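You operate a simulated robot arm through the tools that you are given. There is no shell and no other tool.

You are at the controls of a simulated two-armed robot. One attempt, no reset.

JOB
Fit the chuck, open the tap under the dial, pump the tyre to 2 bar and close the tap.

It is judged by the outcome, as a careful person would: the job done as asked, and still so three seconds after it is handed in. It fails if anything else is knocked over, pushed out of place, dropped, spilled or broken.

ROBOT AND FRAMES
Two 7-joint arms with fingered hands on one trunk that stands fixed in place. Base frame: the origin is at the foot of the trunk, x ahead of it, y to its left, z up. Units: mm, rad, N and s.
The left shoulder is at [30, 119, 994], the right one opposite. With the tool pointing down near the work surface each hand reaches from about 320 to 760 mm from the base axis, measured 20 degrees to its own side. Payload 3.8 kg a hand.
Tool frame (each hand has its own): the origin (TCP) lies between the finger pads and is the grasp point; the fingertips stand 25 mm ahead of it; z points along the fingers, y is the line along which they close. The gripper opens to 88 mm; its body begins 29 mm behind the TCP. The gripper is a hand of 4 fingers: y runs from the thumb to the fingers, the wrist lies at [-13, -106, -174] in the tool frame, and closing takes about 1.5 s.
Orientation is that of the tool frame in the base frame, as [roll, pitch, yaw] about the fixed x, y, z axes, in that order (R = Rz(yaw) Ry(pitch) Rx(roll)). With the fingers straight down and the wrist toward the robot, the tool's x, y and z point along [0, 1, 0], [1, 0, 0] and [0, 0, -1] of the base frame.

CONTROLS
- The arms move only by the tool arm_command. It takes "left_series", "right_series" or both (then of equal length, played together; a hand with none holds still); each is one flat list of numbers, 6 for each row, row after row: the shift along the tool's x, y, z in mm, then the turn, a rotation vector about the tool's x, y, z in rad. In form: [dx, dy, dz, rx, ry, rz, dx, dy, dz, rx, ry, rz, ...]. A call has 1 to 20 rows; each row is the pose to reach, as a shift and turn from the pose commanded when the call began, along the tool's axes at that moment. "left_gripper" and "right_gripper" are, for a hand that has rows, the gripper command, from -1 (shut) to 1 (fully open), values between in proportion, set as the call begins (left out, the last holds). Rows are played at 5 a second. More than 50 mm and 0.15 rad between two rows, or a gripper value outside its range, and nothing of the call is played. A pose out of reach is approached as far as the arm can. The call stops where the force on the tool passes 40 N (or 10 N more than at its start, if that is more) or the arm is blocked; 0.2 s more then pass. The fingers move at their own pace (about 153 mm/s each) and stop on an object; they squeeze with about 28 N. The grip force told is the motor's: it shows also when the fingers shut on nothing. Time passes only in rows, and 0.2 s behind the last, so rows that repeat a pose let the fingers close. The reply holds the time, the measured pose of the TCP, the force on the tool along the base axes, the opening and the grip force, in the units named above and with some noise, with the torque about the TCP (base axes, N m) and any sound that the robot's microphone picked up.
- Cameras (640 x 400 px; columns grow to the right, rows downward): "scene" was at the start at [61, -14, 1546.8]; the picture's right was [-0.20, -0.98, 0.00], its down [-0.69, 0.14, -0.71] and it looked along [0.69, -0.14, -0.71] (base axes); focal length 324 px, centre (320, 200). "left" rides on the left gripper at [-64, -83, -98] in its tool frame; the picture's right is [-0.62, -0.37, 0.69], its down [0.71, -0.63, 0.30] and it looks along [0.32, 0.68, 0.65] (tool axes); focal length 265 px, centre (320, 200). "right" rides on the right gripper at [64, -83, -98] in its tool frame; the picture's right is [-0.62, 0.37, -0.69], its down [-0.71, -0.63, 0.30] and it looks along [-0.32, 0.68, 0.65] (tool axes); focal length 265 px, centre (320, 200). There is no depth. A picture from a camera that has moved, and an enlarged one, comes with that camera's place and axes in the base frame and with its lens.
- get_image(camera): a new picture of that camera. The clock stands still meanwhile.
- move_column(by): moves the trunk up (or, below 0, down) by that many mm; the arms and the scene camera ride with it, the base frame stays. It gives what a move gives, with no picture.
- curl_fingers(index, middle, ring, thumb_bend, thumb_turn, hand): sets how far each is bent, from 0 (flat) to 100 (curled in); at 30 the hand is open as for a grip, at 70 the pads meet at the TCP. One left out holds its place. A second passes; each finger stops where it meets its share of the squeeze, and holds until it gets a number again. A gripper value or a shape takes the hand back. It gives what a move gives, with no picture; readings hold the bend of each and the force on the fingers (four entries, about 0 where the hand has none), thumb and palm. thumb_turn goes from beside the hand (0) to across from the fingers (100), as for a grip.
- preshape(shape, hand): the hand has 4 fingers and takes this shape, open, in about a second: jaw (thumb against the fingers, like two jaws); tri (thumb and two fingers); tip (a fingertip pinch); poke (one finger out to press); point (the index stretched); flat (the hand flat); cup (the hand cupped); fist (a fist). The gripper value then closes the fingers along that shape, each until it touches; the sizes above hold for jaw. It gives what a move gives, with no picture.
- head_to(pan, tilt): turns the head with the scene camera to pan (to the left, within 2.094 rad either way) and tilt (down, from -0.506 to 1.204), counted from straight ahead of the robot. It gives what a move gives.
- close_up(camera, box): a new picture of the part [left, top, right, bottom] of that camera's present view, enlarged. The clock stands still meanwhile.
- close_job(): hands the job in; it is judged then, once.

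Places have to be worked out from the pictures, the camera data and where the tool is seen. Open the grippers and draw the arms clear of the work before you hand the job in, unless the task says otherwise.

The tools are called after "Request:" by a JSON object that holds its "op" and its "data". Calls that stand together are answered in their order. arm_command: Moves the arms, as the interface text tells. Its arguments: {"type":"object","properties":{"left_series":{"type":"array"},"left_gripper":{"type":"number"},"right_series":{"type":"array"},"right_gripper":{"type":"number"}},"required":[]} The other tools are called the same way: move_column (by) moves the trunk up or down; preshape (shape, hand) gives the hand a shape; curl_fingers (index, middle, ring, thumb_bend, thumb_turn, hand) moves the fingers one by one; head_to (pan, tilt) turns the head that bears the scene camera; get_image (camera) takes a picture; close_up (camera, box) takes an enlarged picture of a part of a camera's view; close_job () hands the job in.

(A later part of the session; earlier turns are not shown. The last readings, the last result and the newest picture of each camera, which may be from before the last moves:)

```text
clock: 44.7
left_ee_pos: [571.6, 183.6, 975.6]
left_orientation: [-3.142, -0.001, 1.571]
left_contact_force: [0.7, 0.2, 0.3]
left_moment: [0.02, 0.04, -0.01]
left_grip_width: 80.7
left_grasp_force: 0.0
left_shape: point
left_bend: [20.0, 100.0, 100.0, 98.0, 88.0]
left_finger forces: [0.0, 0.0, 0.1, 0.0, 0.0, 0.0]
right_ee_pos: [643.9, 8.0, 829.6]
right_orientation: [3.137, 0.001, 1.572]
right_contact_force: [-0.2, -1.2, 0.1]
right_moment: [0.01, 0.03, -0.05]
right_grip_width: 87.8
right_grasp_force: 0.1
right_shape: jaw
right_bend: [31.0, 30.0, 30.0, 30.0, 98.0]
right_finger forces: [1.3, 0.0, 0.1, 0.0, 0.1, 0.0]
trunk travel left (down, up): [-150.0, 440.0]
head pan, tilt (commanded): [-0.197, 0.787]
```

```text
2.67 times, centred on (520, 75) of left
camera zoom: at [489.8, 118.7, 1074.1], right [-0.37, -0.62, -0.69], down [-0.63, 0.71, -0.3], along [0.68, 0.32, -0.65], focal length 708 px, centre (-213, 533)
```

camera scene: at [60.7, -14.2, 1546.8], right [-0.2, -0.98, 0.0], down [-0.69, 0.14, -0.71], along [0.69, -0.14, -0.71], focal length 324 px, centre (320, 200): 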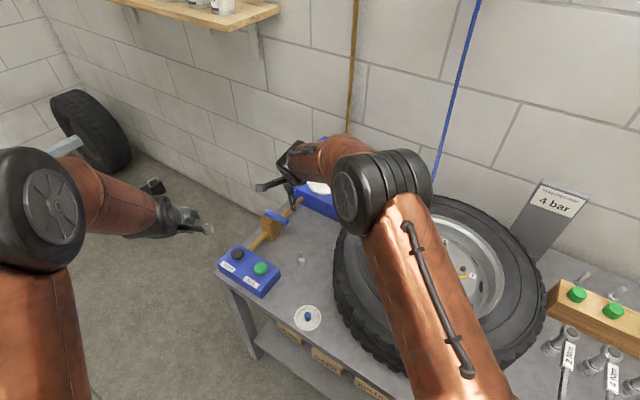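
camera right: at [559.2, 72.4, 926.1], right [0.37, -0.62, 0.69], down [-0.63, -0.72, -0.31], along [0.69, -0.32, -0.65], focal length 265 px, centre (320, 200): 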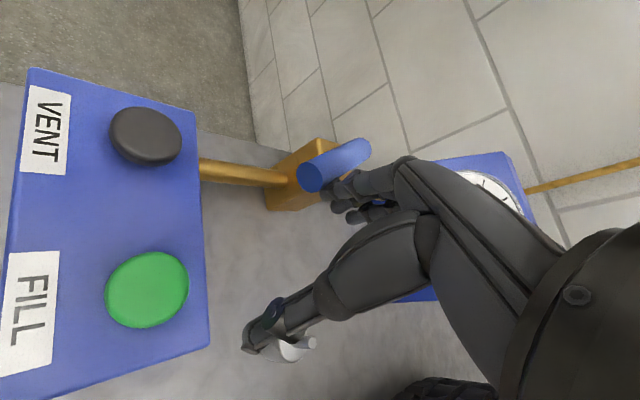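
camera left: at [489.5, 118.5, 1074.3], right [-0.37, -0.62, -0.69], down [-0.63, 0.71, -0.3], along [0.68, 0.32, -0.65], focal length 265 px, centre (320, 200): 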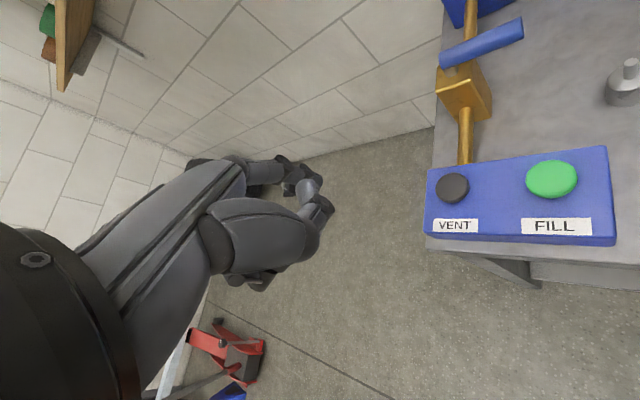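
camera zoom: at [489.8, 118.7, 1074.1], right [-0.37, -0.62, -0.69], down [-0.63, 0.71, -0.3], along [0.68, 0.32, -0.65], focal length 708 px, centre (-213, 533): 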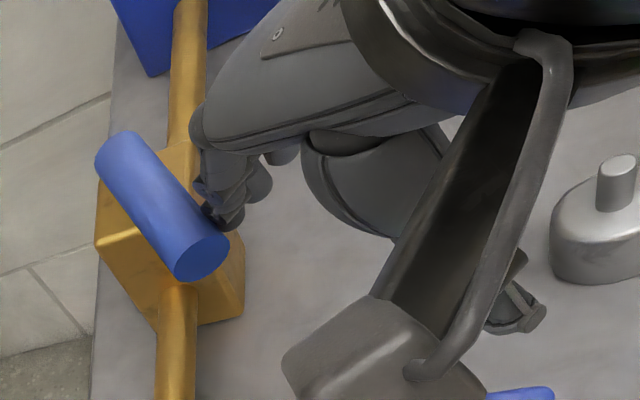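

The lever is about 25° short of lining up with the pipe. I continue the arc gently until it reaches its stop.

Request:
{"op": "arm_command", "data": {"right_series": [6, -1, 0, 0, 0, 0, 12, -2, 0, 0, 0, 0, 17, -1, 0, 0, 0, 0, 22, 1, 0, 0, 0, 0, 25, 2, 0, 0, 0, 0]}}

Request:
{"op": "get_image", "data": {"camera": "right"}}

Request:
{"op": "close_up", "data": {"camera": "left", "box": [400, 0, 640, 150]}}

```text
clock: 45.9
left_ee_pos: [572.1, 183.0, 975.0]
left_orientation: [3.142, 0.001, 1.57]
left_contact_force: [-0.1, -0.3, 0.9]
left_moment: [0.0, 0.0, -0.04]
left_grip_width: 80.5
left_grasp_force: 0.1
left_shape: point
left_bend: [20.0, 100.0, 100.0, 98.0, 88.0]
left_finger forces: [0.0, 0.0, 0.0, 0.0, 0.1, 0.0]
right_ee_pos: [646.3, 33.0, 829.9]
right_orientation: [3.137, 0.002, 1.573]
right_contact_force: [-1.1, -1.1, 0.1]
right_moment: [-0.01, 0.0, -0.04]
right_grip_width: 87.3
right_grasp_force: 0.2
right_shape: jaw
right_bend: [31.0, 30.0, 30.0, 30.0, 98.0]
right_finger forces: [1.0, 0.0, 0.1, 0.0, 0.0, 0.0]
trunk travel left (down, up): [-150.0, 440.0]
head pan, tilt (commanded): [-0.197, 0.787]
```

```text
taken
camera right: at [560.7, 97.8, 926.8], right [0.37, -0.62, 0.69], down [-0.63, -0.72, -0.31], along [0.69, -0.32, -0.65], focal length 265 px, centre (320, 200)
```

right: 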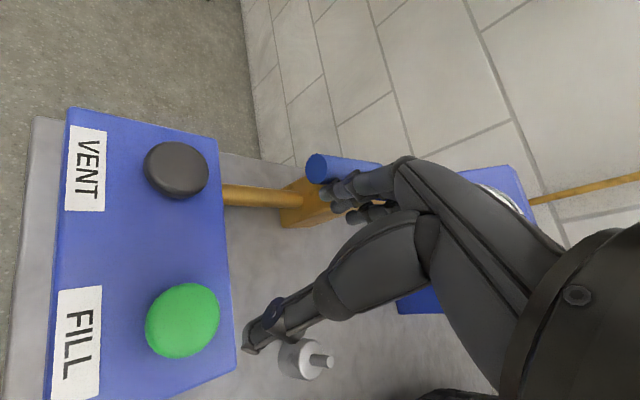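

```text
2.67 times, centred on (520, 75) of left
camera zoom: at [489.7, 118.6, 1074.1], right [-0.37, -0.62, -0.69], down [-0.63, 0.71, -0.3], along [0.68, 0.32, -0.65], focal length 708 px, centre (-213, 533)
```

zoom: 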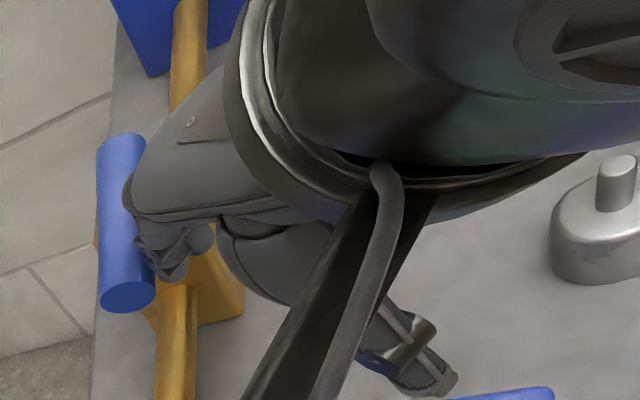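

The lever is now practically in line with the pipe. I nudge 2.5 mm more to feel whether it is at its stop.

Request:
{"op": "arm_command", "data": {"right_series": [1.2, 0.8, 0, 0, 0, 0, 2.2, 1.5, 0, 0, 0, 0]}}

Request:
{"op": "close_up", "data": {"camera": "left", "box": [400, 0, 640, 150]}}

```text
clock: 46.5
left_ee_pos: [572.7, 183.2, 974.8]
left_orientation: [3.141, 0.0, 1.57]
left_contact_force: [0.1, -0.1, 0.9]
left_moment: [0.0, 0.02, -0.03]
left_grip_width: 80.7
left_grasp_force: 0.1
left_shape: point
left_bend: [20.0, 100.0, 100.0, 98.0, 88.0]
left_finger forces: [0.0, 0.0, 0.0, 0.0, 0.1, 0.1]
right_ee_pos: [648.2, 35.5, 829.0]
right_orientation: [3.139, 0.0, 1.573]
right_contact_force: [-1.3, -0.9, -0.2]
right_moment: [-0.03, -0.02, -0.06]
right_grip_width: 87.4
right_grasp_force: 0.0
right_shape: jaw
right_bend: [31.0, 30.0, 30.0, 30.0, 98.0]
right_finger forces: [1.0, 0.0, 0.1, 0.0, 0.0, 0.1]
trunk travel left (down, up): [-150.0, 440.0]
head pan, tilt (commanded): [-0.197, 0.787]
```

```text
2.67 times, centred on (520, 75) of left
camera zoom: at [489.7, 118.7, 1074.1], right [-0.37, -0.62, -0.69], down [-0.63, 0.71, -0.3], along [0.68, 0.32, -0.65], focal length 708 px, centre (-213, 533)
```

zoom: 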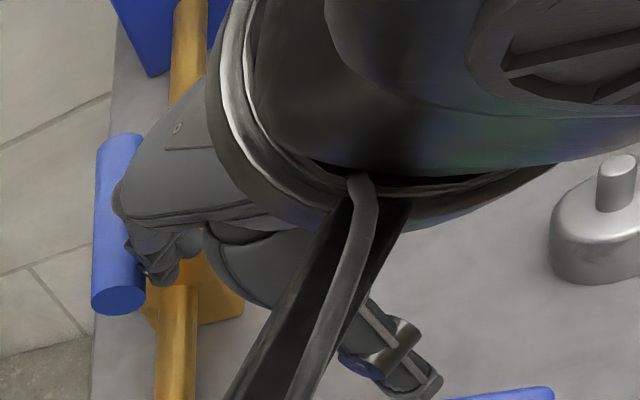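

The tap is open, lever in line with the pipe. I withdraw the right hand to the right, up, and back to its lookout place, and give the left hand the poke shape.

Request:
{"op": "arm_command", "data": {"right_series": [-12, 0, 0, 0, 0, 0, -25, 0, -10, 0, 0, 0, -25, 0, -45, 0, 0, 0, -25, 0, -85, 0, 0, 0, -40, -15, -120, 0, 0, 0, -70, -35, -145, 0, 0, 0, -100, -57, -170, 0, 0, 0, -130, -79, -195, 0, 0, 0, -160, -101, -220, 0, 0, 0, -190, -123, -245, 0, 0, 0, -220, -145, -270, 0, 0, 0, -250, -165, -290, 0, 0, 0, -280, -185, -305, 0, 0, 0, -305, -200, -320, 0, 0, 0, -328, -210, -322, 0, 0, 0]}}

Request:
{"op": "preshape", "data": {"shape": "poke", "hand": "left"}}

Request:
{"op": "get_image", "data": {"camera": "right"}}

Request:
{"op": "get_image", "data": {"camera": "scene"}}

Request:
{"op": "get_image", "data": {"camera": "left"}}

```text
clock: 49.7
left_ee_pos: [572.3, 182.5, 976.2]
left_orientation: [-3.141, 0.0, 1.571]
left_contact_force: [-0.2, -0.8, -0.9]
left_moment: [-0.01, 0.0, 0.0]
left_grip_width: 80.6
left_grasp_force: 0.1
left_shape: point
left_bend: [20.0, 100.0, 100.0, 98.0, 88.0]
left_finger forces: [0.1, 0.1, 0.0, 0.0, 0.0, 0.0]
right_ee_pos: [436.1, -293.3, 1146.9]
right_orientation: [3.139, 0.0, 1.571]
right_contact_force: [0.0, -0.6, 0.6]
right_moment: [-0.03, -0.01, -0.02]
right_grip_width: 88.1
right_grasp_force: 0.0
right_shape: jaw
right_bend: [30.0, 30.0, 30.0, 30.0, 98.0]
right_finger forces: [0.0, 0.0, 0.0, 0.0, 0.0, 0.0]
trunk travel left (down, up): [-150.0, 440.0]
head pan, tilt (commanded): [-0.197, 0.787]
```

```text
clock: 50.6
left_ee_pos: [571.5, 182.3, 976.0]
left_orientation: [-3.141, -0.001, 1.571]
left_contact_force: [0.5, 0.0, 0.4]
left_moment: [-0.03, 0.03, 0.03]
left_grip_width: 0.2
left_grasp_force: 0.1
left_shape: poke
left_bend: [70.0, 70.0, 99.0, 100.0, 100.0]
left_finger forces: [0.1, 0.0, 0.0, 0.1, 0.1, 0.0]
right_ee_pos: [436.5, -292.7, 1148.1]
right_orientation: [3.138, 0.0, 1.573]
right_contact_force: [0.2, 0.2, -0.4]
right_moment: [0.02, 0.01, 0.03]
right_grip_width: 88.0
right_grasp_force: 0.0
right_shape: jaw
right_bend: [30.0, 30.0, 30.0, 30.0, 98.0]
right_finger forces: [0.0, 0.1, 0.1, 0.1, 0.0, 0.0]
trunk travel left (down, up): [-150.0, 440.0]
head pan, tilt (commanded): [-0.197, 0.787]
```

```text
taken
camera right: at [351.9, -227.7, 1245.4], right [0.37, -0.62, 0.69], down [-0.63, -0.72, -0.31], along [0.69, -0.32, -0.65], focal length 265 px, centre (320, 200)
```

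right: 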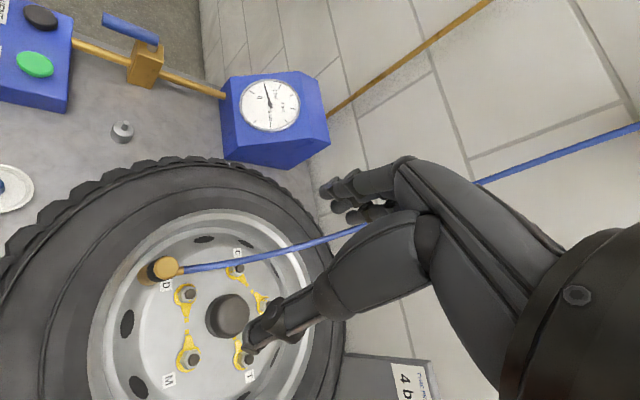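

```text
taken
camera scene: at [61.0, -14.1, 1546.8], right [-0.2, -0.98, 0.0], down [-0.69, 0.14, -0.71], along [0.69, -0.14, -0.71], focal length 324 px, centre (320, 200)
```

scene: 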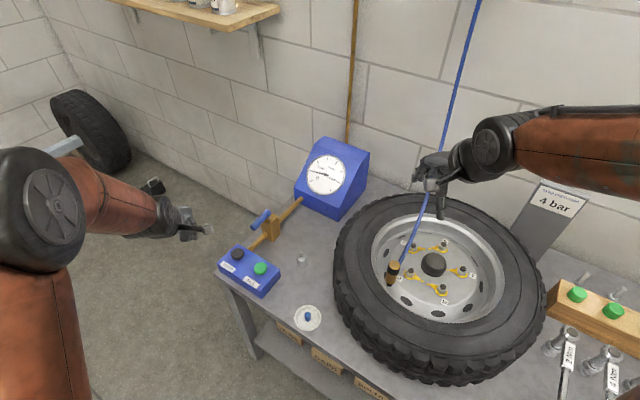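

```text
taken
camera left: at [489.7, 118.6, 1074.2], right [-0.37, -0.62, -0.69], down [-0.63, 0.71, -0.3], along [0.68, 0.32, -0.65], focal length 265 px, centre (320, 200)
```

left: 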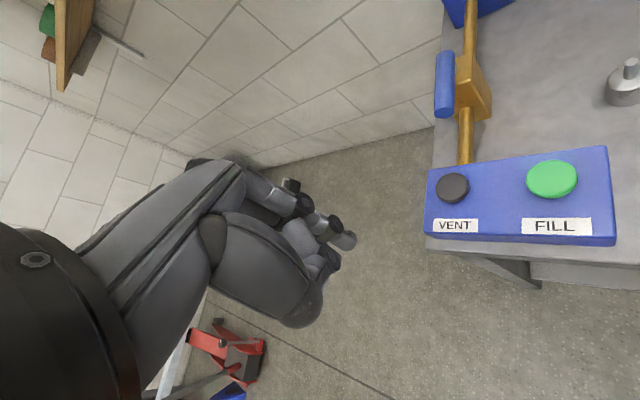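

The lever lies along the pipe and the dial still shows 1 bar. I zoom in to check the lever's angle and the chuck once more.

Request:
{"op": "close_up", "data": {"camera": "scene", "box": [230, 180, 320, 260]}}

Request:
{"op": "close_up", "data": {"camera": "right", "box": [60, 0, 260, 120]}}

Request:
{"op": "close_up", "data": {"camera": "scene", "box": [290, 130, 390, 200]}}

```text
5.00 times, centred on (275, 220) of scene
camera zoom: at [61.0, -14.1, 1546.8], right [-0.2, -0.98, 0.0], down [-0.69, 0.14, -0.71], along [0.69, -0.14, -0.71], focal length 1622 px, centre (545, 100)
```

zoom: 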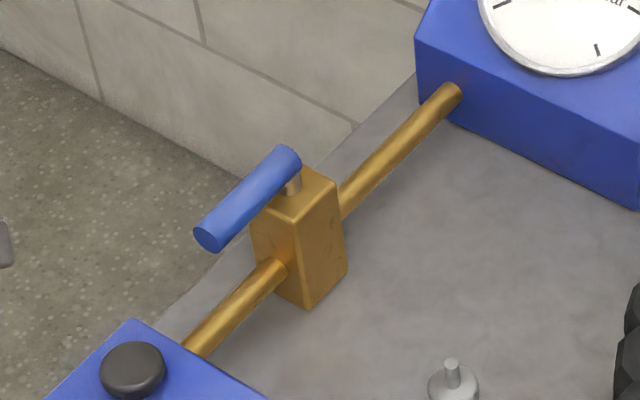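

```text
3.20 times, centred on (160, 60) of right
camera zoom: at [351.9, -227.7, 1245.4], right [0.37, -0.62, 0.69], down [-0.63, -0.72, -0.31], along [0.69, -0.32, -0.65], focal length 849 px, centre (832, 648)
```

zoom: 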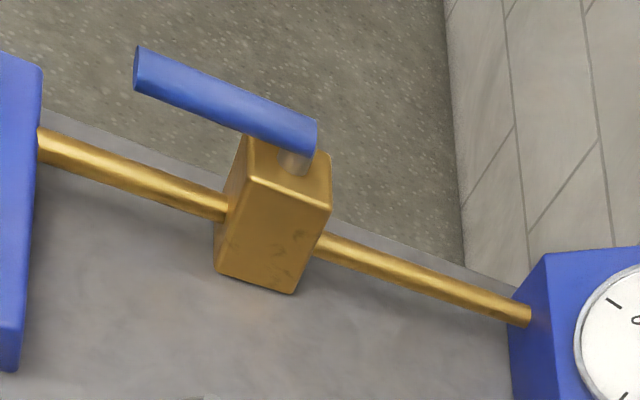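

```text
5.71 times, centred on (340, 165) of scene
camera zoom: at [61.0, -14.1, 1546.8], right [-0.2, -0.98, 0.0], down [-0.69, 0.14, -0.71], along [0.69, -0.14, -0.71], focal length 1854 px, centre (206, 400)
```

zoom: 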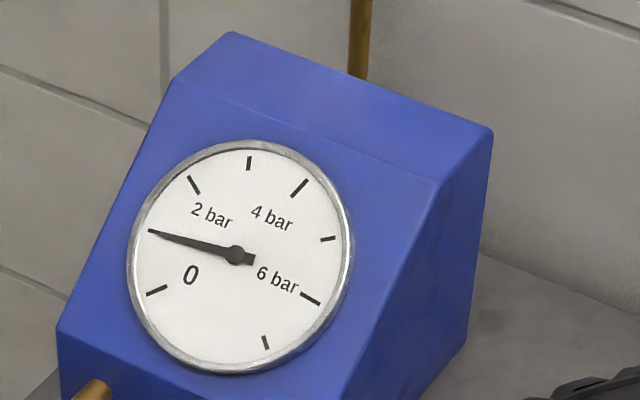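

Parallel in both views, so the tap is open. I now bring the left poke finger over the FILL button at about (589, 50), stopping about 40 mm above it.

Request:
{"op": "arm_command", "data": {"left_series": [-32, 3, 30, 0, 0, 0, -64, 7, 60, 0, 0, 0, -96, 10, 90, 0, 0, 0, -127, 14, 115, 0, 0, 0, -127, 14, 136, 0, 0, 0, -127, 14, 136, 0, 0, 0]}}

Request:
{"op": "get_image", "data": {"camera": "left"}}

Request:
{"op": "get_image", "data": {"camera": "scene"}}

Request:
{"op": "get_image", "data": {"camera": "right"}}

```text
clock: 52.0
left_ee_pos: [582.4, 53.4, 841.7]
left_orientation: [3.141, -0.002, 1.571]
left_contact_force: [0.3, -0.5, 0.4]
left_moment: [-0.04, 0.04, 0.02]
left_grip_width: 0.0
left_grasp_force: 0.0
left_shape: poke
left_bend: [70.0, 70.0, 99.0, 100.0, 100.0]
left_finger forces: [0.0, 0.1, 0.0, 0.1, 0.0, 0.0]
right_ee_pos: [437.3, -292.1, 1147.6]
right_orientation: [3.139, 0.0, 1.573]
right_contact_force: [0.4, -0.1, -0.3]
right_moment: [-0.01, -0.02, 0.01]
right_grip_width: 88.0
right_grasp_force: 0.1
right_shape: jaw
right_bend: [30.0, 30.0, 30.0, 30.0, 98.0]
right_finger forces: [0.1, 0.0, 0.1, 0.1, 0.1, 0.0]
trunk travel left (down, up): [-150.0, 440.0]
head pan, tilt (commanded): [-0.197, 0.787]
```

```text
taken
camera left: at [499.5, -9.6, 940.4], right [-0.37, -0.62, -0.69], down [-0.63, 0.71, -0.3], along [0.68, 0.32, -0.65], focal length 265 px, centre (320, 200)
```

left: 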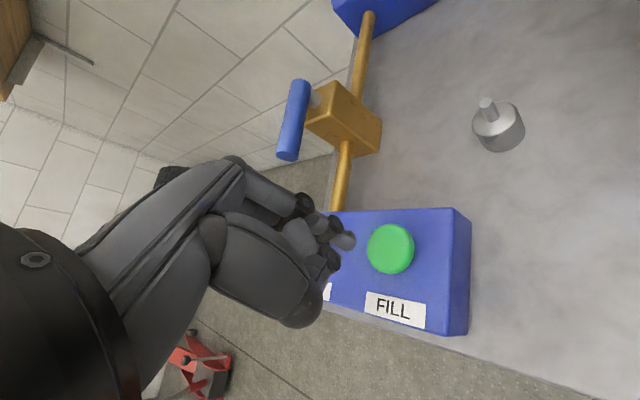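

```text
taken
camera scene: at [60.8, -14.5, 1546.8], right [-0.2, -0.98, 0.0], down [-0.69, 0.14, -0.71], along [0.69, -0.14, -0.71], focal length 324 px, centre (320, 200)
```

scene: 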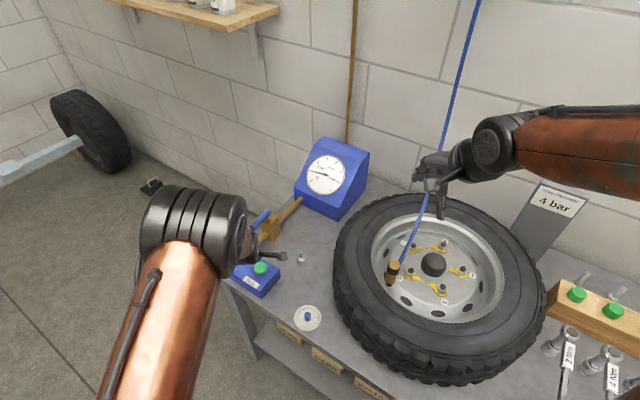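

```text
taken
camera right: at [351.6, -228.2, 1245.4], right [0.37, -0.62, 0.69], down [-0.63, -0.72, -0.31], along [0.69, -0.32, -0.65], focal length 265 px, centre (320, 200)
```

right: 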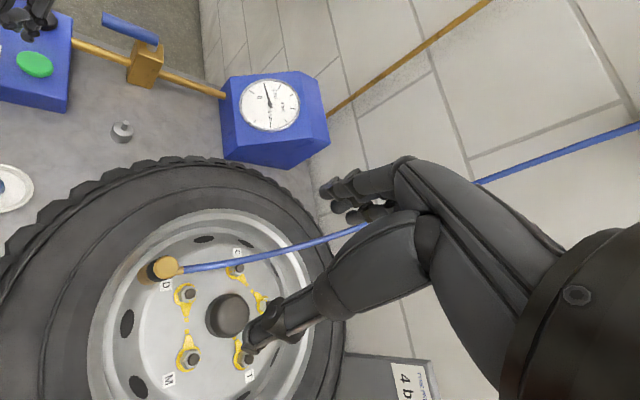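

The fingertip is aligned with FILL to within a few mm. I lower to just above the button (about 4 mm), then I will press in short pulses while reading the dial.

Request:
{"op": "arm_command", "data": {"left_series": [-2, 1, 13, 0, 0, 0, -2, 1, 26, 0, 0, 0, -2, 1, 36, 0, 0, 0]}}

Request:
{"op": "close_up", "data": {"camera": "left", "box": [260, 180, 440, 320]}}

Request:
{"op": "close_up", "data": {"camera": "right", "box": [0, 0, 160, 110]}}

Request:
{"op": "close_up", "data": {"camera": "scene", "box": [220, 230, 310, 300]}}

```text
clock: 52.8
left_ee_pos: [583.1, 52.4, 803.9]
left_orientation: [3.141, 0.001, 1.571]
left_contact_force: [1.0, -0.4, -0.6]
left_moment: [0.03, -0.03, -0.02]
left_grip_width: 0.0
left_grasp_force: 0.0
left_shape: poke
left_bend: [70.0, 70.0, 99.0, 100.0, 100.0]
left_finger forces: [0.0, 0.0, 0.0, 0.0, 0.0, 0.1]
right_ee_pos: [437.0, -292.0, 1148.8]
right_orientation: [3.139, 0.001, 1.573]
right_contact_force: [0.1, 0.0, -0.4]
right_moment: [-0.03, -0.02, 0.0]
right_grip_width: 87.8
right_grasp_force: 0.1
right_shape: jaw
right_bend: [30.0, 30.0, 30.0, 30.0, 98.0]
right_finger forces: [0.0, 0.0, 0.0, 0.0, 0.0, 0.1]
trunk travel left (down, up): [-150.0, 440.0]
head pan, tilt (commanded): [-0.197, 0.787]
```

```text
2.86 times, centred on (350, 250) of left
camera zoom: at [500.9, -11.7, 903.4], right [-0.37, -0.62, -0.69], down [-0.63, 0.71, -0.3], along [0.68, 0.32, -0.65], focal length 758 px, centre (234, 57)
```

zoom: 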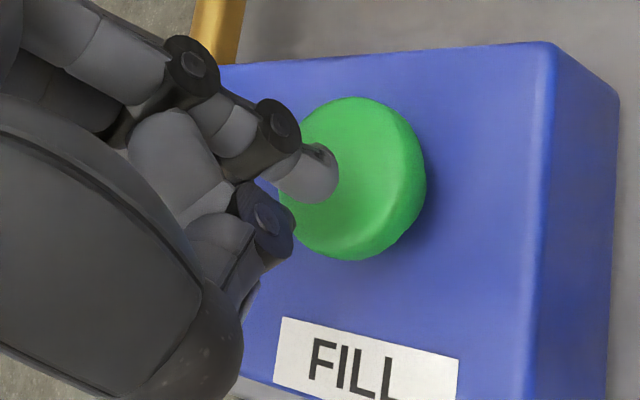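

```text
3.64 times, centred on (80, 55) of right
camera zoom: at [352.0, -227.9, 1245.3], right [0.37, -0.62, 0.69], down [-0.63, -0.72, -0.31], along [0.69, -0.32, -0.65], focal length 965 px, centre (1193, 727)
```

zoom: 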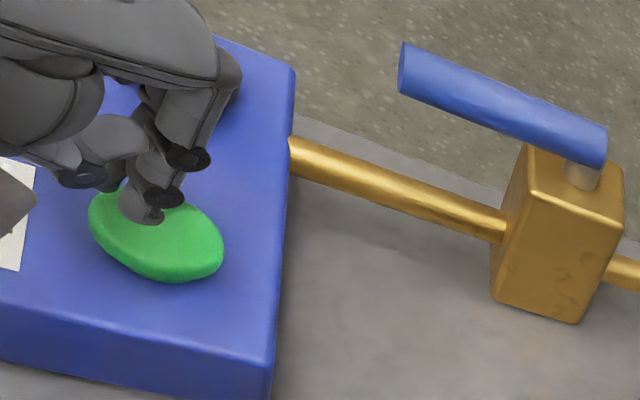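

```text
5.71 times, centred on (265, 265) of scene
camera zoom: at [61.2, -14.1, 1546.8], right [-0.2, -0.98, 0.0], down [-0.69, 0.14, -0.71], along [0.69, -0.14, -0.71], focal length 1854 px, centre (634, -171)
```

zoom: 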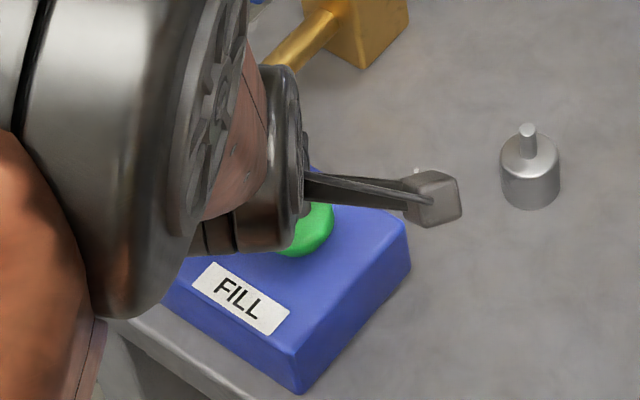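

The tip is right over the button. I press down in small steps of 2 mm (6 mm in all), then read the dial.

Request:
{"op": "arm_command", "data": {"left_series": [0, 0, 2, 0, 0, 0, 0, 0, 4, 0, 0, 0, 0, 0, 6, 0, 0, 0]}}

Request:
{"op": "close_up", "data": {"camera": "right", "box": [210, 60, 340, 150]}}

Request:
{"op": "close_up", "data": {"camera": "left", "box": [260, 180, 440, 320]}}

```text
clock: 53.6
left_ee_pos: [584.5, 53.9, 799.3]
left_orientation: [3.141, 0.0, 1.571]
left_contact_force: [0.4, 0.0, 0.3]
left_moment: [-0.01, -0.02, 0.02]
left_grip_width: 0.2
left_grasp_force: 0.0
left_shape: poke
left_bend: [70.0, 70.0, 99.0, 100.0, 100.0]
left_finger forces: [0.0, 0.1, 0.0, 0.0, 0.0, 0.0]
right_ee_pos: [436.9, -292.5, 1148.0]
right_orientation: [3.139, 0.002, 1.573]
right_contact_force: [-0.2, 0.0, -0.5]
right_moment: [0.0, -0.01, 0.02]
right_grip_width: 88.1
right_grasp_force: 0.1
right_shape: jaw
right_bend: [30.0, 30.0, 30.0, 30.0, 98.0]
right_finger forces: [0.1, 0.1, 0.1, 0.1, 0.0, 0.0]
trunk travel left (down, up): [-150.0, 440.0]
head pan, tilt (commanded): [-0.197, 0.787]
```

```text
4.44 times, centred on (275, 105) of right
camera zoom: at [352.0, -227.8, 1245.4], right [0.37, -0.62, 0.69], down [-0.63, -0.72, -0.31], along [0.69, -0.32, -0.65], focal length 1180 px, centre (520, 622)
```

zoom: 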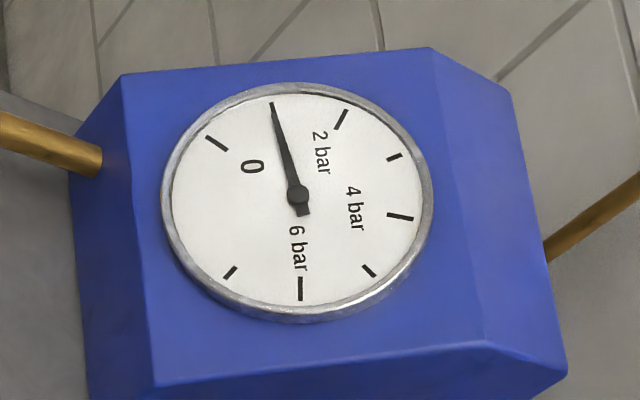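

```text
2.86 times, centred on (350, 250) of left
camera zoom: at [502.2, -10.3, 897.9], right [-0.37, -0.62, -0.69], down [-0.63, 0.71, -0.3], along [0.68, 0.32, -0.65], focal length 758 px, centre (234, 57)
```

zoom: 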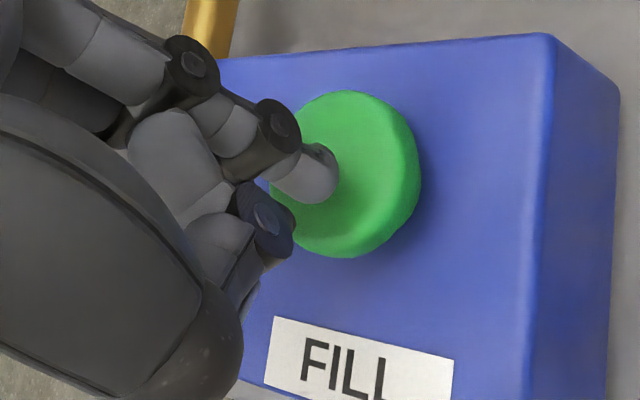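

No contact yet and the dial is still at 1 bar. I go down another 5 mm in small steps.

Request:
{"op": "arm_command", "data": {"left_series": [0, 0, 2, 0, 0, 0, 0, 0, 4, 0, 0, 0]}}

Request:
{"op": "close_up", "data": {"camera": "right", "box": [210, 60, 340, 150]}}

Request:
{"op": "close_up", "data": {"camera": "left", "box": [260, 180, 440, 320]}}

```text
clock: 54.2
left_ee_pos: [584.5, 54.8, 796.3]
left_orientation: [-3.141, 0.0, 1.572]
left_contact_force: [0.5, 0.0, 0.5]
left_moment: [-0.03, -0.01, 0.02]
left_grip_width: 0.0
left_grasp_force: 0.0
left_shape: poke
left_bend: [70.0, 70.0, 99.0, 100.0, 100.0]
left_finger forces: [0.1, 0.0, 0.0, 0.1, 0.1, 0.0]
right_ee_pos: [437.4, -291.9, 1148.3]
right_orientation: [3.138, 0.002, 1.571]
right_contact_force: [0.1, -0.4, -0.2]
right_moment: [0.0, -0.01, -0.01]
right_grip_width: 87.8
right_grasp_force: 0.1
right_shape: jaw
right_bend: [30.0, 30.0, 30.0, 30.0, 98.0]
right_finger forces: [0.0, 0.0, 0.0, 0.0, 0.0, 0.0]
trunk travel left (down, up): [-150.0, 440.0]
head pan, tilt (commanded): [-0.197, 0.787]
```

```text
4.44 times, centred on (275, 105) of right
camera zoom: at [351.9, -227.9, 1245.4], right [0.37, -0.62, 0.69], down [-0.63, -0.72, -0.31], along [0.69, -0.32, -0.65], focal length 1180 px, centre (520, 622)
```

zoom: 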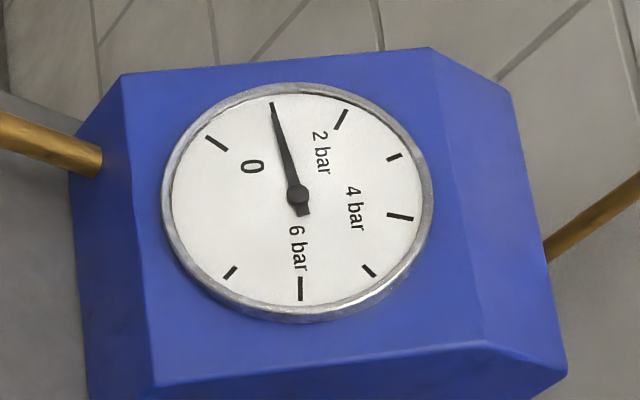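

```text
2.86 times, centred on (350, 250) of left
camera zoom: at [501.7, -9.8, 894.5], right [-0.37, -0.62, -0.69], down [-0.63, 0.71, -0.3], along [0.68, 0.32, -0.65], focal length 758 px, centre (234, 57)
```

zoom: 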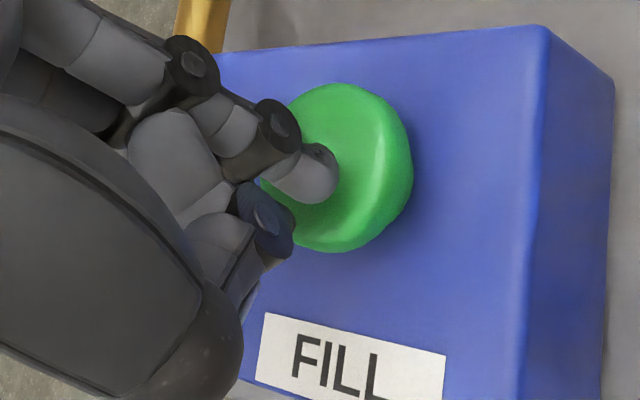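

Still no contact force. I continue with 2 mm steps.

Request:
{"op": "arm_command", "data": {"left_series": [0, 0, 2, 0, 0, 0, 0, 0, 4, 0, 0, 0]}}

Request:
{"op": "close_up", "data": {"camera": "right", "box": [210, 60, 340, 150]}}

Request:
{"op": "close_up", "data": {"camera": "left", "box": [260, 180, 440, 320]}}

```text
clock: 54.8
left_ee_pos: [584.7, 53.5, 791.7]
left_orientation: [3.141, 0.0, 1.569]
left_contact_force: [0.0, 0.4, 0.1]
left_moment: [0.0, 0.02, 0.0]
left_grip_width: 0.0
left_grasp_force: 0.2
left_shape: poke
left_bend: [70.0, 70.0, 99.0, 100.0, 100.0]
left_finger forces: [0.0, 0.1, 0.0, 0.0, 0.1, 0.0]
right_ee_pos: [437.5, -293.0, 1147.2]
right_orientation: [3.137, 0.001, 1.573]
right_contact_force: [0.8, 0.1, -0.1]
right_moment: [0.0, 0.04, 0.01]
right_grip_width: 87.9
right_grasp_force: 0.1
right_shape: jaw
right_bend: [30.0, 30.0, 30.0, 30.0, 98.0]
right_finger forces: [0.0, 0.1, 0.1, 0.1, 0.1, 0.1]
trunk travel left (down, up): [-150.0, 440.0]
head pan, tilt (commanded): [-0.197, 0.787]
```

```text
4.44 times, centred on (275, 105) of right
camera zoom: at [351.9, -227.9, 1245.4], right [0.37, -0.62, 0.69], down [-0.63, -0.72, -0.31], along [0.69, -0.32, -0.65], focal length 1180 px, centre (520, 622)
```

zoom: 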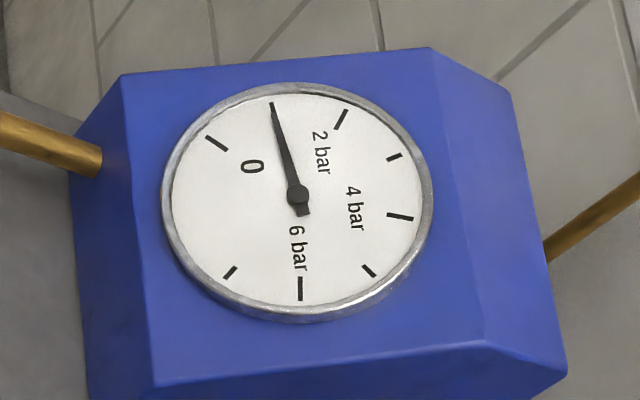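

```text
2.86 times, centred on (350, 250) of left
camera zoom: at [501.6, -9.7, 890.5], right [-0.37, -0.62, -0.69], down [-0.63, 0.71, -0.3], along [0.68, 0.32, -0.65], focal length 758 px, centre (234, 57)
```

zoom: 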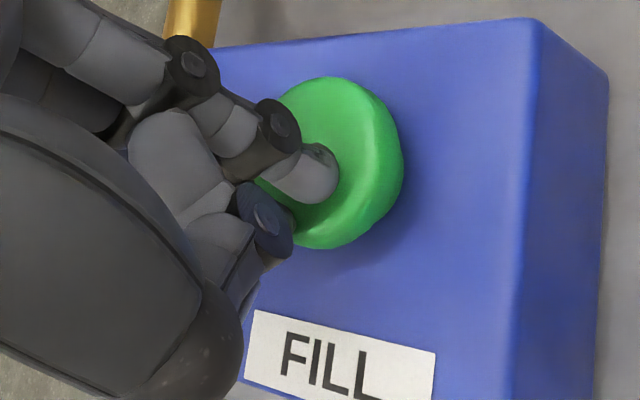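

The tip must be almost on the button. I continue with two more 2 mm steps.

Request:
{"op": "arm_command", "data": {"left_series": [-2, 1, 2, 0, 0, 0, -2, 1, 4, 0, 0, 0]}}

Request:
{"op": "close_up", "data": {"camera": "right", "box": [210, 60, 340, 150]}}

Request:
{"op": "close_up", "data": {"camera": "left", "box": [260, 180, 440, 320]}}

Request:
{"op": "close_up", "data": {"camera": "right", "box": [0, 0, 160, 110]}}

```text
clock: 55.4
left_ee_pos: [584.6, 51.0, 787.1]
left_orientation: [-3.141, 0.001, 1.571]
left_contact_force: [-0.1, 1.0, 1.7]
left_moment: [0.05, 0.05, 0.0]
left_grip_width: 0.1
left_grasp_force: 0.0
left_shape: poke
left_bend: [70.0, 70.0, 99.0, 100.0, 100.0]
left_finger forces: [0.0, 2.2, 0.1, 0.0, 0.0, 0.0]
right_ee_pos: [437.9, -292.3, 1148.4]
right_orientation: [3.137, -0.001, 1.573]
right_contact_force: [-0.8, 0.1, 0.0]
right_moment: [0.0, -0.02, 0.05]
right_grip_width: 88.0
right_grasp_force: 0.1
right_shape: jaw
right_bend: [30.0, 30.0, 30.0, 30.0, 98.0]
right_finger forces: [0.0, 0.1, 0.0, 0.1, 0.0, 0.1]
trunk travel left (down, up): [-150.0, 440.0]
head pan, tilt (commanded): [-0.197, 0.787]
```

```text
4.44 times, centred on (275, 105) of right
camera zoom: at [351.7, -227.7, 1245.5], right [0.37, -0.62, 0.69], down [-0.63, -0.72, -0.31], along [0.69, -0.32, -0.65], focal length 1180 px, centre (520, 622)
```

zoom: 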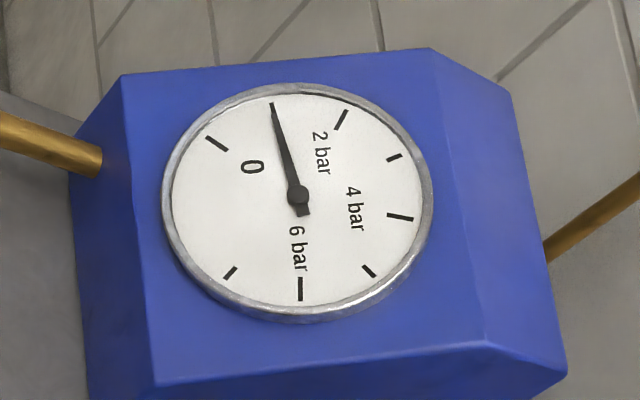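

```text
2.86 times, centred on (350, 250) of left
camera zoom: at [502.1, -12.4, 885.9], right [-0.37, -0.62, -0.69], down [-0.63, 0.71, -0.3], along [0.68, 0.32, -0.65], focal length 758 px, centre (234, 57)
```

zoom: 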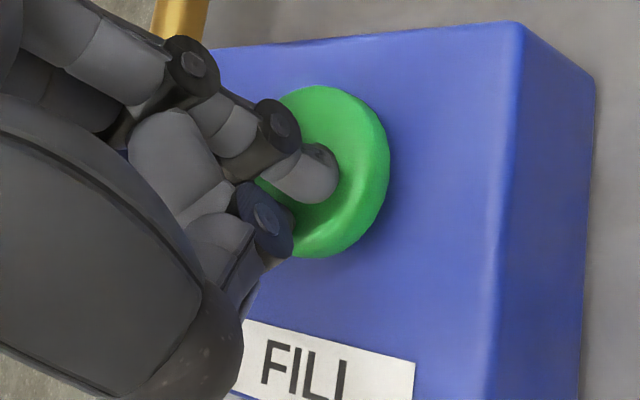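

```text
3.64 times, centred on (80, 55) of right
camera zoom: at [351.7, -227.7, 1245.5], right [0.37, -0.62, 0.69], down [-0.63, -0.72, -0.31], along [0.69, -0.32, -0.65], focal length 965 px, centre (1193, 727)
```

zoom: 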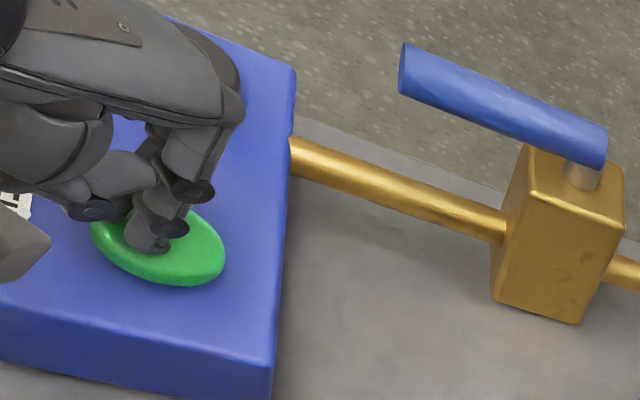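

First contact (2.2 N on the middle finger). I press 3 mm further in 1.5 mm steps and read the dial.

Request:
{"op": "arm_command", "data": {"left_series": [0, 0, 1.5, 0, 0, 0, 0, 0, 3, 0, 0, 0]}}

Request:
{"op": "close_up", "data": {"camera": "right", "box": [210, 60, 340, 150]}}

Request:
{"op": "close_up", "data": {"camera": "left", "box": [260, 180, 440, 320]}}

```text
clock: 56.0
left_ee_pos: [584.1, 50.4, 783.3]
left_orientation: [3.14, 0.0, 1.571]
left_contact_force: [0.2, 0.3, 3.9]
left_moment: [0.05, -0.03, -0.01]
left_grip_width: 0.1
left_grasp_force: 0.0
left_shape: poke
left_bend: [70.0, 70.0, 99.0, 100.0, 100.0]
left_finger forces: [0.1, 3.8, 0.0, 0.0, 0.1, 0.0]
right_ee_pos: [436.9, -291.8, 1149.0]
right_orientation: [3.138, -0.001, 1.571]
right_contact_force: [0.4, -0.4, -1.1]
right_moment: [0.0, 0.02, 0.0]
right_grip_width: 87.8
right_grasp_force: 0.0
right_shape: jaw
right_bend: [30.0, 30.0, 30.0, 30.0, 98.0]
right_finger forces: [0.1, 0.0, 0.1, 0.1, 0.0, 0.1]
trunk travel left (down, up): [-150.0, 440.0]
head pan, tilt (commanded): [-0.197, 0.787]
heard: click
```

```text
4.44 times, centred on (275, 105) of right
camera zoom: at [351.6, -227.9, 1245.5], right [0.37, -0.62, 0.69], down [-0.63, -0.72, -0.31], along [0.69, -0.32, -0.65], focal length 1180 px, centre (520, 622)
```

zoom: 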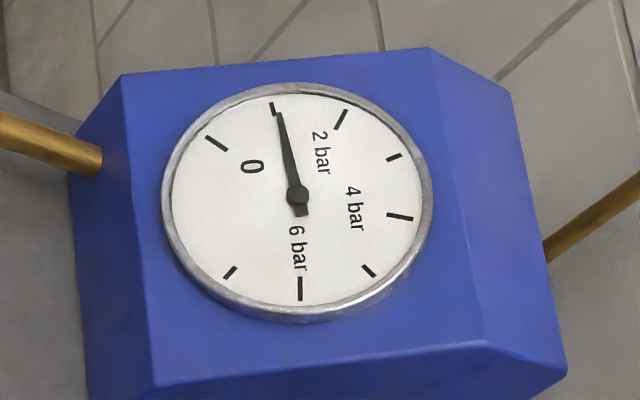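

```text
2.86 times, centred on (350, 250) of left
camera zoom: at [501.9, -12.4, 883.2], right [-0.37, -0.62, -0.69], down [-0.63, 0.71, -0.31], along [0.68, 0.32, -0.65], focal length 758 px, centre (234, 57)
```

zoom: 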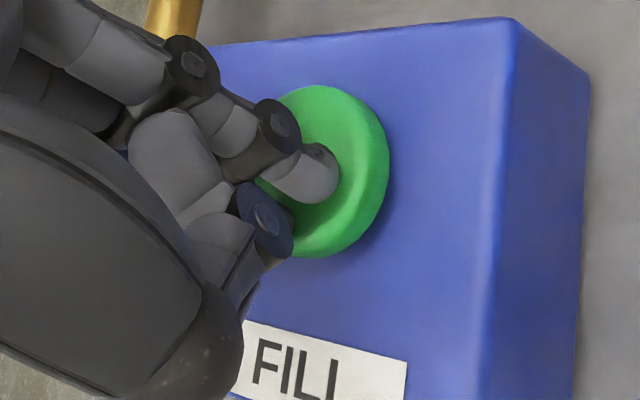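

A click, and the needle has begun to creep above 1 bar: FILL works while held. I hold the press for a short while and read again.

Request:
{"op": "arm_command", "data": {"left_series": [0, 0, 0.5, 0, 0, 0, 0, 0, 0.5, 0, 0, 0]}}

Request:
{"op": "close_up", "data": {"camera": "right", "box": [210, 60, 340, 150]}}

```text
clock: 56.6
left_ee_pos: [583.9, 52.3, 784.1]
left_orientation: [-3.14, 0.0, 1.57]
left_contact_force: [0.2, -1.0, 4.0]
left_moment: [0.04, -0.02, -0.04]
left_grip_width: 0.0
left_grasp_force: 0.1
left_shape: poke
left_bend: [70.0, 70.0, 99.0, 100.0, 100.0]
left_finger forces: [0.0, 4.4, 0.1, 0.0, 0.1, 0.1]
right_ee_pos: [435.9, -292.8, 1147.6]
right_orientation: [3.139, 0.0, 1.572]
right_contact_force: [-0.1, -0.8, -0.1]
right_moment: [-0.01, -0.01, 0.02]
right_grip_width: 87.9
right_grasp_force: 0.0
right_shape: jaw
right_bend: [30.0, 30.0, 30.0, 30.0, 98.0]
right_finger forces: [0.1, 0.0, 0.0, 0.0, 0.0, 0.0]
trunk travel left (down, up): [-150.0, 440.0]
head pan, tilt (commanded): [-0.197, 0.787]
```

```text
4.44 times, centred on (275, 105) of right
camera zoom: at [351.5, -228.1, 1245.5], right [0.37, -0.62, 0.69], down [-0.63, -0.72, -0.31], along [0.69, -0.32, -0.65], focal length 1180 px, centre (520, 622)
```

zoom: 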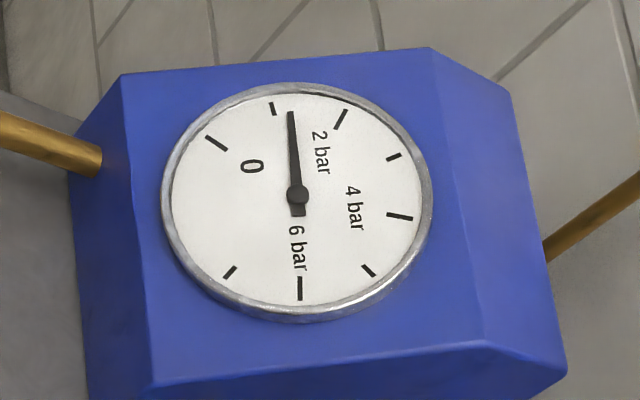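

About 1.25 bar, rising at roughly 0.3 bar/s. I hold about 1.4 s more and read again.

Request:
{"op": "arm_command", "data": {"left_series": [0, 0, 0, 0, 0, 0, 0, 0, 0, 0, 0, 0, 0, 0, 0, 0, 0, 0, 0, 0, 0, 0, 0, 0, 0, 0, 0, 0, 0, 0, 0, 0, 0, 0, 0, 0]}}

Request:
{"op": "close_up", "data": {"camera": "right", "box": [210, 60, 340, 150]}}

```text
clock: 58.0
left_ee_pos: [585.1, 51.9, 782.9]
left_orientation: [3.141, 0.001, 1.572]
left_contact_force: [0.9, -1.1, 4.0]
left_moment: [-0.02, -0.01, -0.01]
left_grip_width: 0.0
left_grasp_force: 0.0
left_shape: poke
left_bend: [70.0, 70.0, 99.0, 100.0, 100.0]
left_finger forces: [0.1, 4.5, 0.0, 0.0, 0.0, 0.1]
right_ee_pos: [437.7, -292.6, 1147.9]
right_orientation: [3.136, 0.002, 1.571]
right_contact_force: [0.2, -0.1, -0.6]
right_moment: [0.01, -0.01, 0.0]
right_grip_width: 87.9
right_grasp_force: 0.1
right_shape: jaw
right_bend: [30.0, 30.0, 30.0, 30.0, 98.0]
right_finger forces: [0.1, 0.0, 0.1, 0.0, 0.1, 0.0]
trunk travel left (down, up): [-150.0, 440.0]
head pan, tilt (commanded): [-0.197, 0.787]
```

```text
4.44 times, centred on (275, 105) of right
camera zoom: at [351.5, -228.1, 1245.5], right [0.37, -0.62, 0.69], down [-0.63, -0.72, -0.31], along [0.69, -0.32, -0.65], focal length 1180 px, centre (520, 622)
```

zoom: 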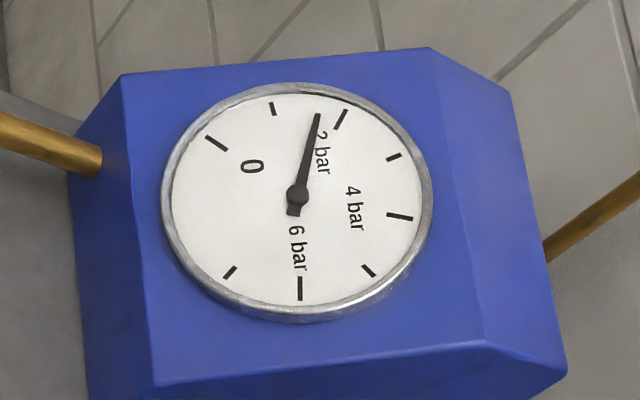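

About 1.66 bar. I hold another 0.6 s, expecting about 1.85 bar.

Request:
{"op": "arm_command", "data": {"left_series": [0, 0, 0, 0, 0, 0, 0, 0, 0, 0, 0, 0]}}

Request:
{"op": "close_up", "data": {"camera": "right", "box": [210, 60, 340, 150]}}

Request:
{"op": "close_up", "data": {"camera": "scene", "box": [290, 130, 390, 200]}}

```text
clock: 58.6
left_ee_pos: [584.6, 50.7, 784.1]
left_orientation: [-3.14, -0.001, 1.572]
left_contact_force: [0.4, -1.0, 5.3]
left_moment: [-0.05, -0.01, -0.01]
left_grip_width: 0.0
left_grasp_force: 0.1
left_shape: poke
left_bend: [70.0, 70.0, 99.0, 100.0, 100.0]
left_finger forces: [0.0, 4.5, 0.1, 0.1, 0.1, 0.1]
right_ee_pos: [437.2, -293.4, 1148.0]
right_orientation: [3.139, -0.002, 1.571]
right_contact_force: [-0.2, 0.1, -0.6]
right_moment: [0.0, -0.03, 0.01]
right_grip_width: 87.7
right_grasp_force: 0.1
right_shape: jaw
right_bend: [30.0, 30.0, 30.0, 30.0, 98.0]
right_finger forces: [0.1, 0.0, 0.1, 0.1, 0.1, 0.0]
trunk travel left (down, up): [-150.0, 440.0]
head pan, tilt (commanded): [-0.197, 0.787]
```

```text
4.44 times, centred on (275, 105) of right
camera zoom: at [351.5, -228.1, 1245.5], right [0.37, -0.62, 0.69], down [-0.63, -0.72, -0.31], along [0.69, -0.32, -0.65], focal length 1180 px, centre (520, 622)
```

zoom: 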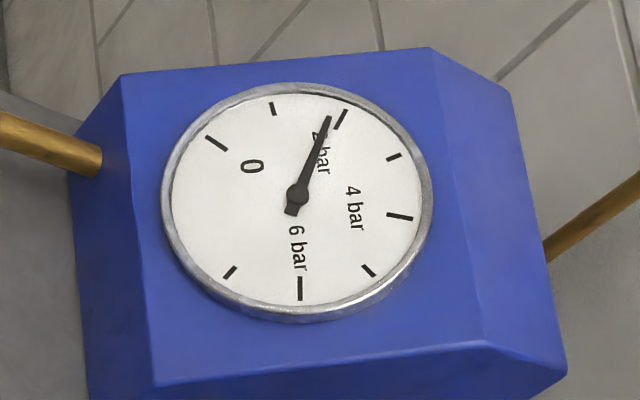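

```text
5.71 times, centred on (340, 165) of scene
camera zoom: at [60.6, -14.4, 1546.8], right [-0.2, -0.98, 0.0], down [-0.69, 0.14, -0.71], along [0.69, -0.14, -0.71], focal length 1854 px, centre (206, 400)
```

zoom: 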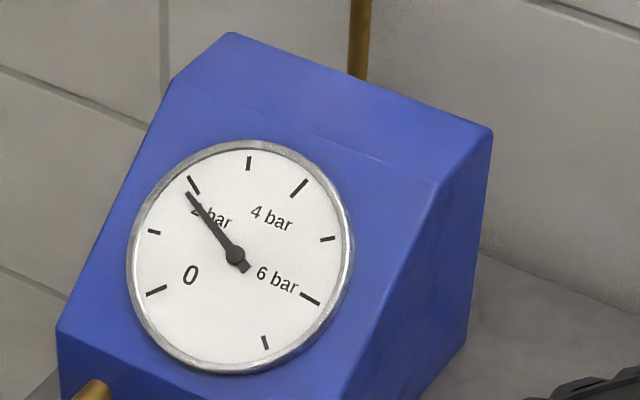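

About 1.83 bar in both views. I hold one more row and then lift off gradually, expecting the release near 1.96–2.0 bar.

Request:
{"op": "arm_command", "data": {"left_series": [0, 0, 0, 0, 0, 0, 0, 0, -2, 0, 0, 0, 0, 0, -6, 0, 0, 0, 0, 0, -12, 0, 0, 0, 0, 0, -20, 0, 0, 0]}}

Request:
{"op": "close_up", "data": {"camera": "right", "box": [210, 60, 340, 150]}}

Request:
{"op": "close_up", "data": {"camera": "scene", "box": [290, 130, 390, 200]}}

```text
clock: 59.8
left_ee_pos: [583.9, 52.6, 804.1]
left_orientation: [-3.141, -0.001, 1.573]
left_contact_force: [-0.1, 0.1, -0.1]
left_moment: [-0.02, 0.01, -0.05]
left_grip_width: 0.1
left_grasp_force: 0.1
left_shape: poke
left_bend: [70.0, 70.0, 99.0, 100.0, 100.0]
left_finger forces: [0.0, 0.1, 0.0, 0.0, 0.0, 0.0]
right_ee_pos: [436.4, -291.6, 1148.1]
right_orientation: [3.14, 0.0, 1.572]
right_contact_force: [-0.2, 0.8, 0.1]
right_moment: [-0.03, 0.0, 0.0]
right_grip_width: 87.9
right_grasp_force: 0.1
right_shape: jaw
right_bend: [30.0, 30.0, 30.0, 30.0, 98.0]
right_finger forces: [0.1, 0.0, 0.1, 0.0, 0.0, 0.0]
trunk travel left (down, up): [-150.0, 440.0]
head pan, tilt (commanded): [-0.197, 0.787]
```

```text
4.44 times, centred on (275, 105) of right
camera zoom: at [351.8, -227.8, 1245.4], right [0.37, -0.62, 0.69], down [-0.63, -0.72, -0.31], along [0.69, -0.32, -0.65], focal length 1180 px, centre (520, 622)
```

zoom: 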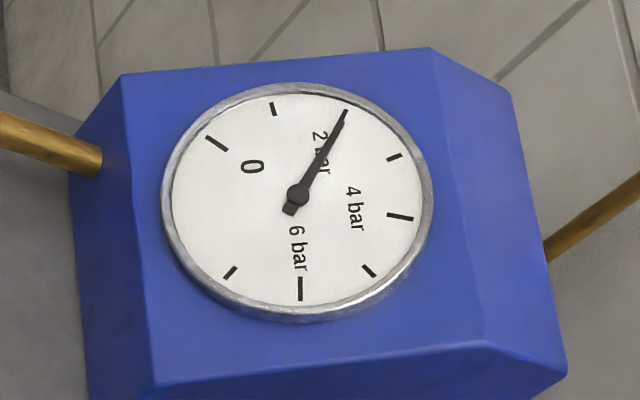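

```text
5.71 times, centred on (340, 165) of scene
camera zoom: at [60.9, -14.1, 1546.8], right [-0.2, -0.98, 0.0], down [-0.69, 0.14, -0.71], along [0.69, -0.14, -0.71], focal length 1854 px, centre (206, 400)
```

zoom: 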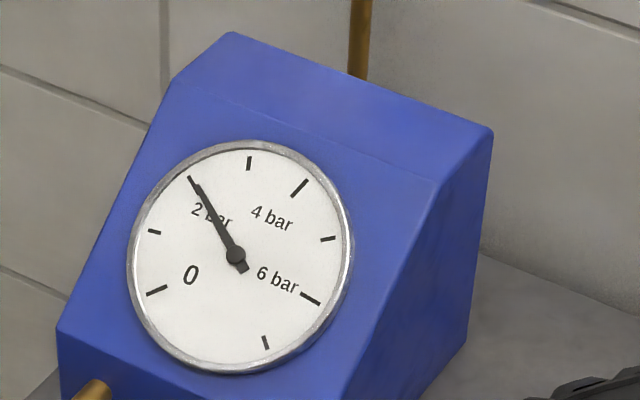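

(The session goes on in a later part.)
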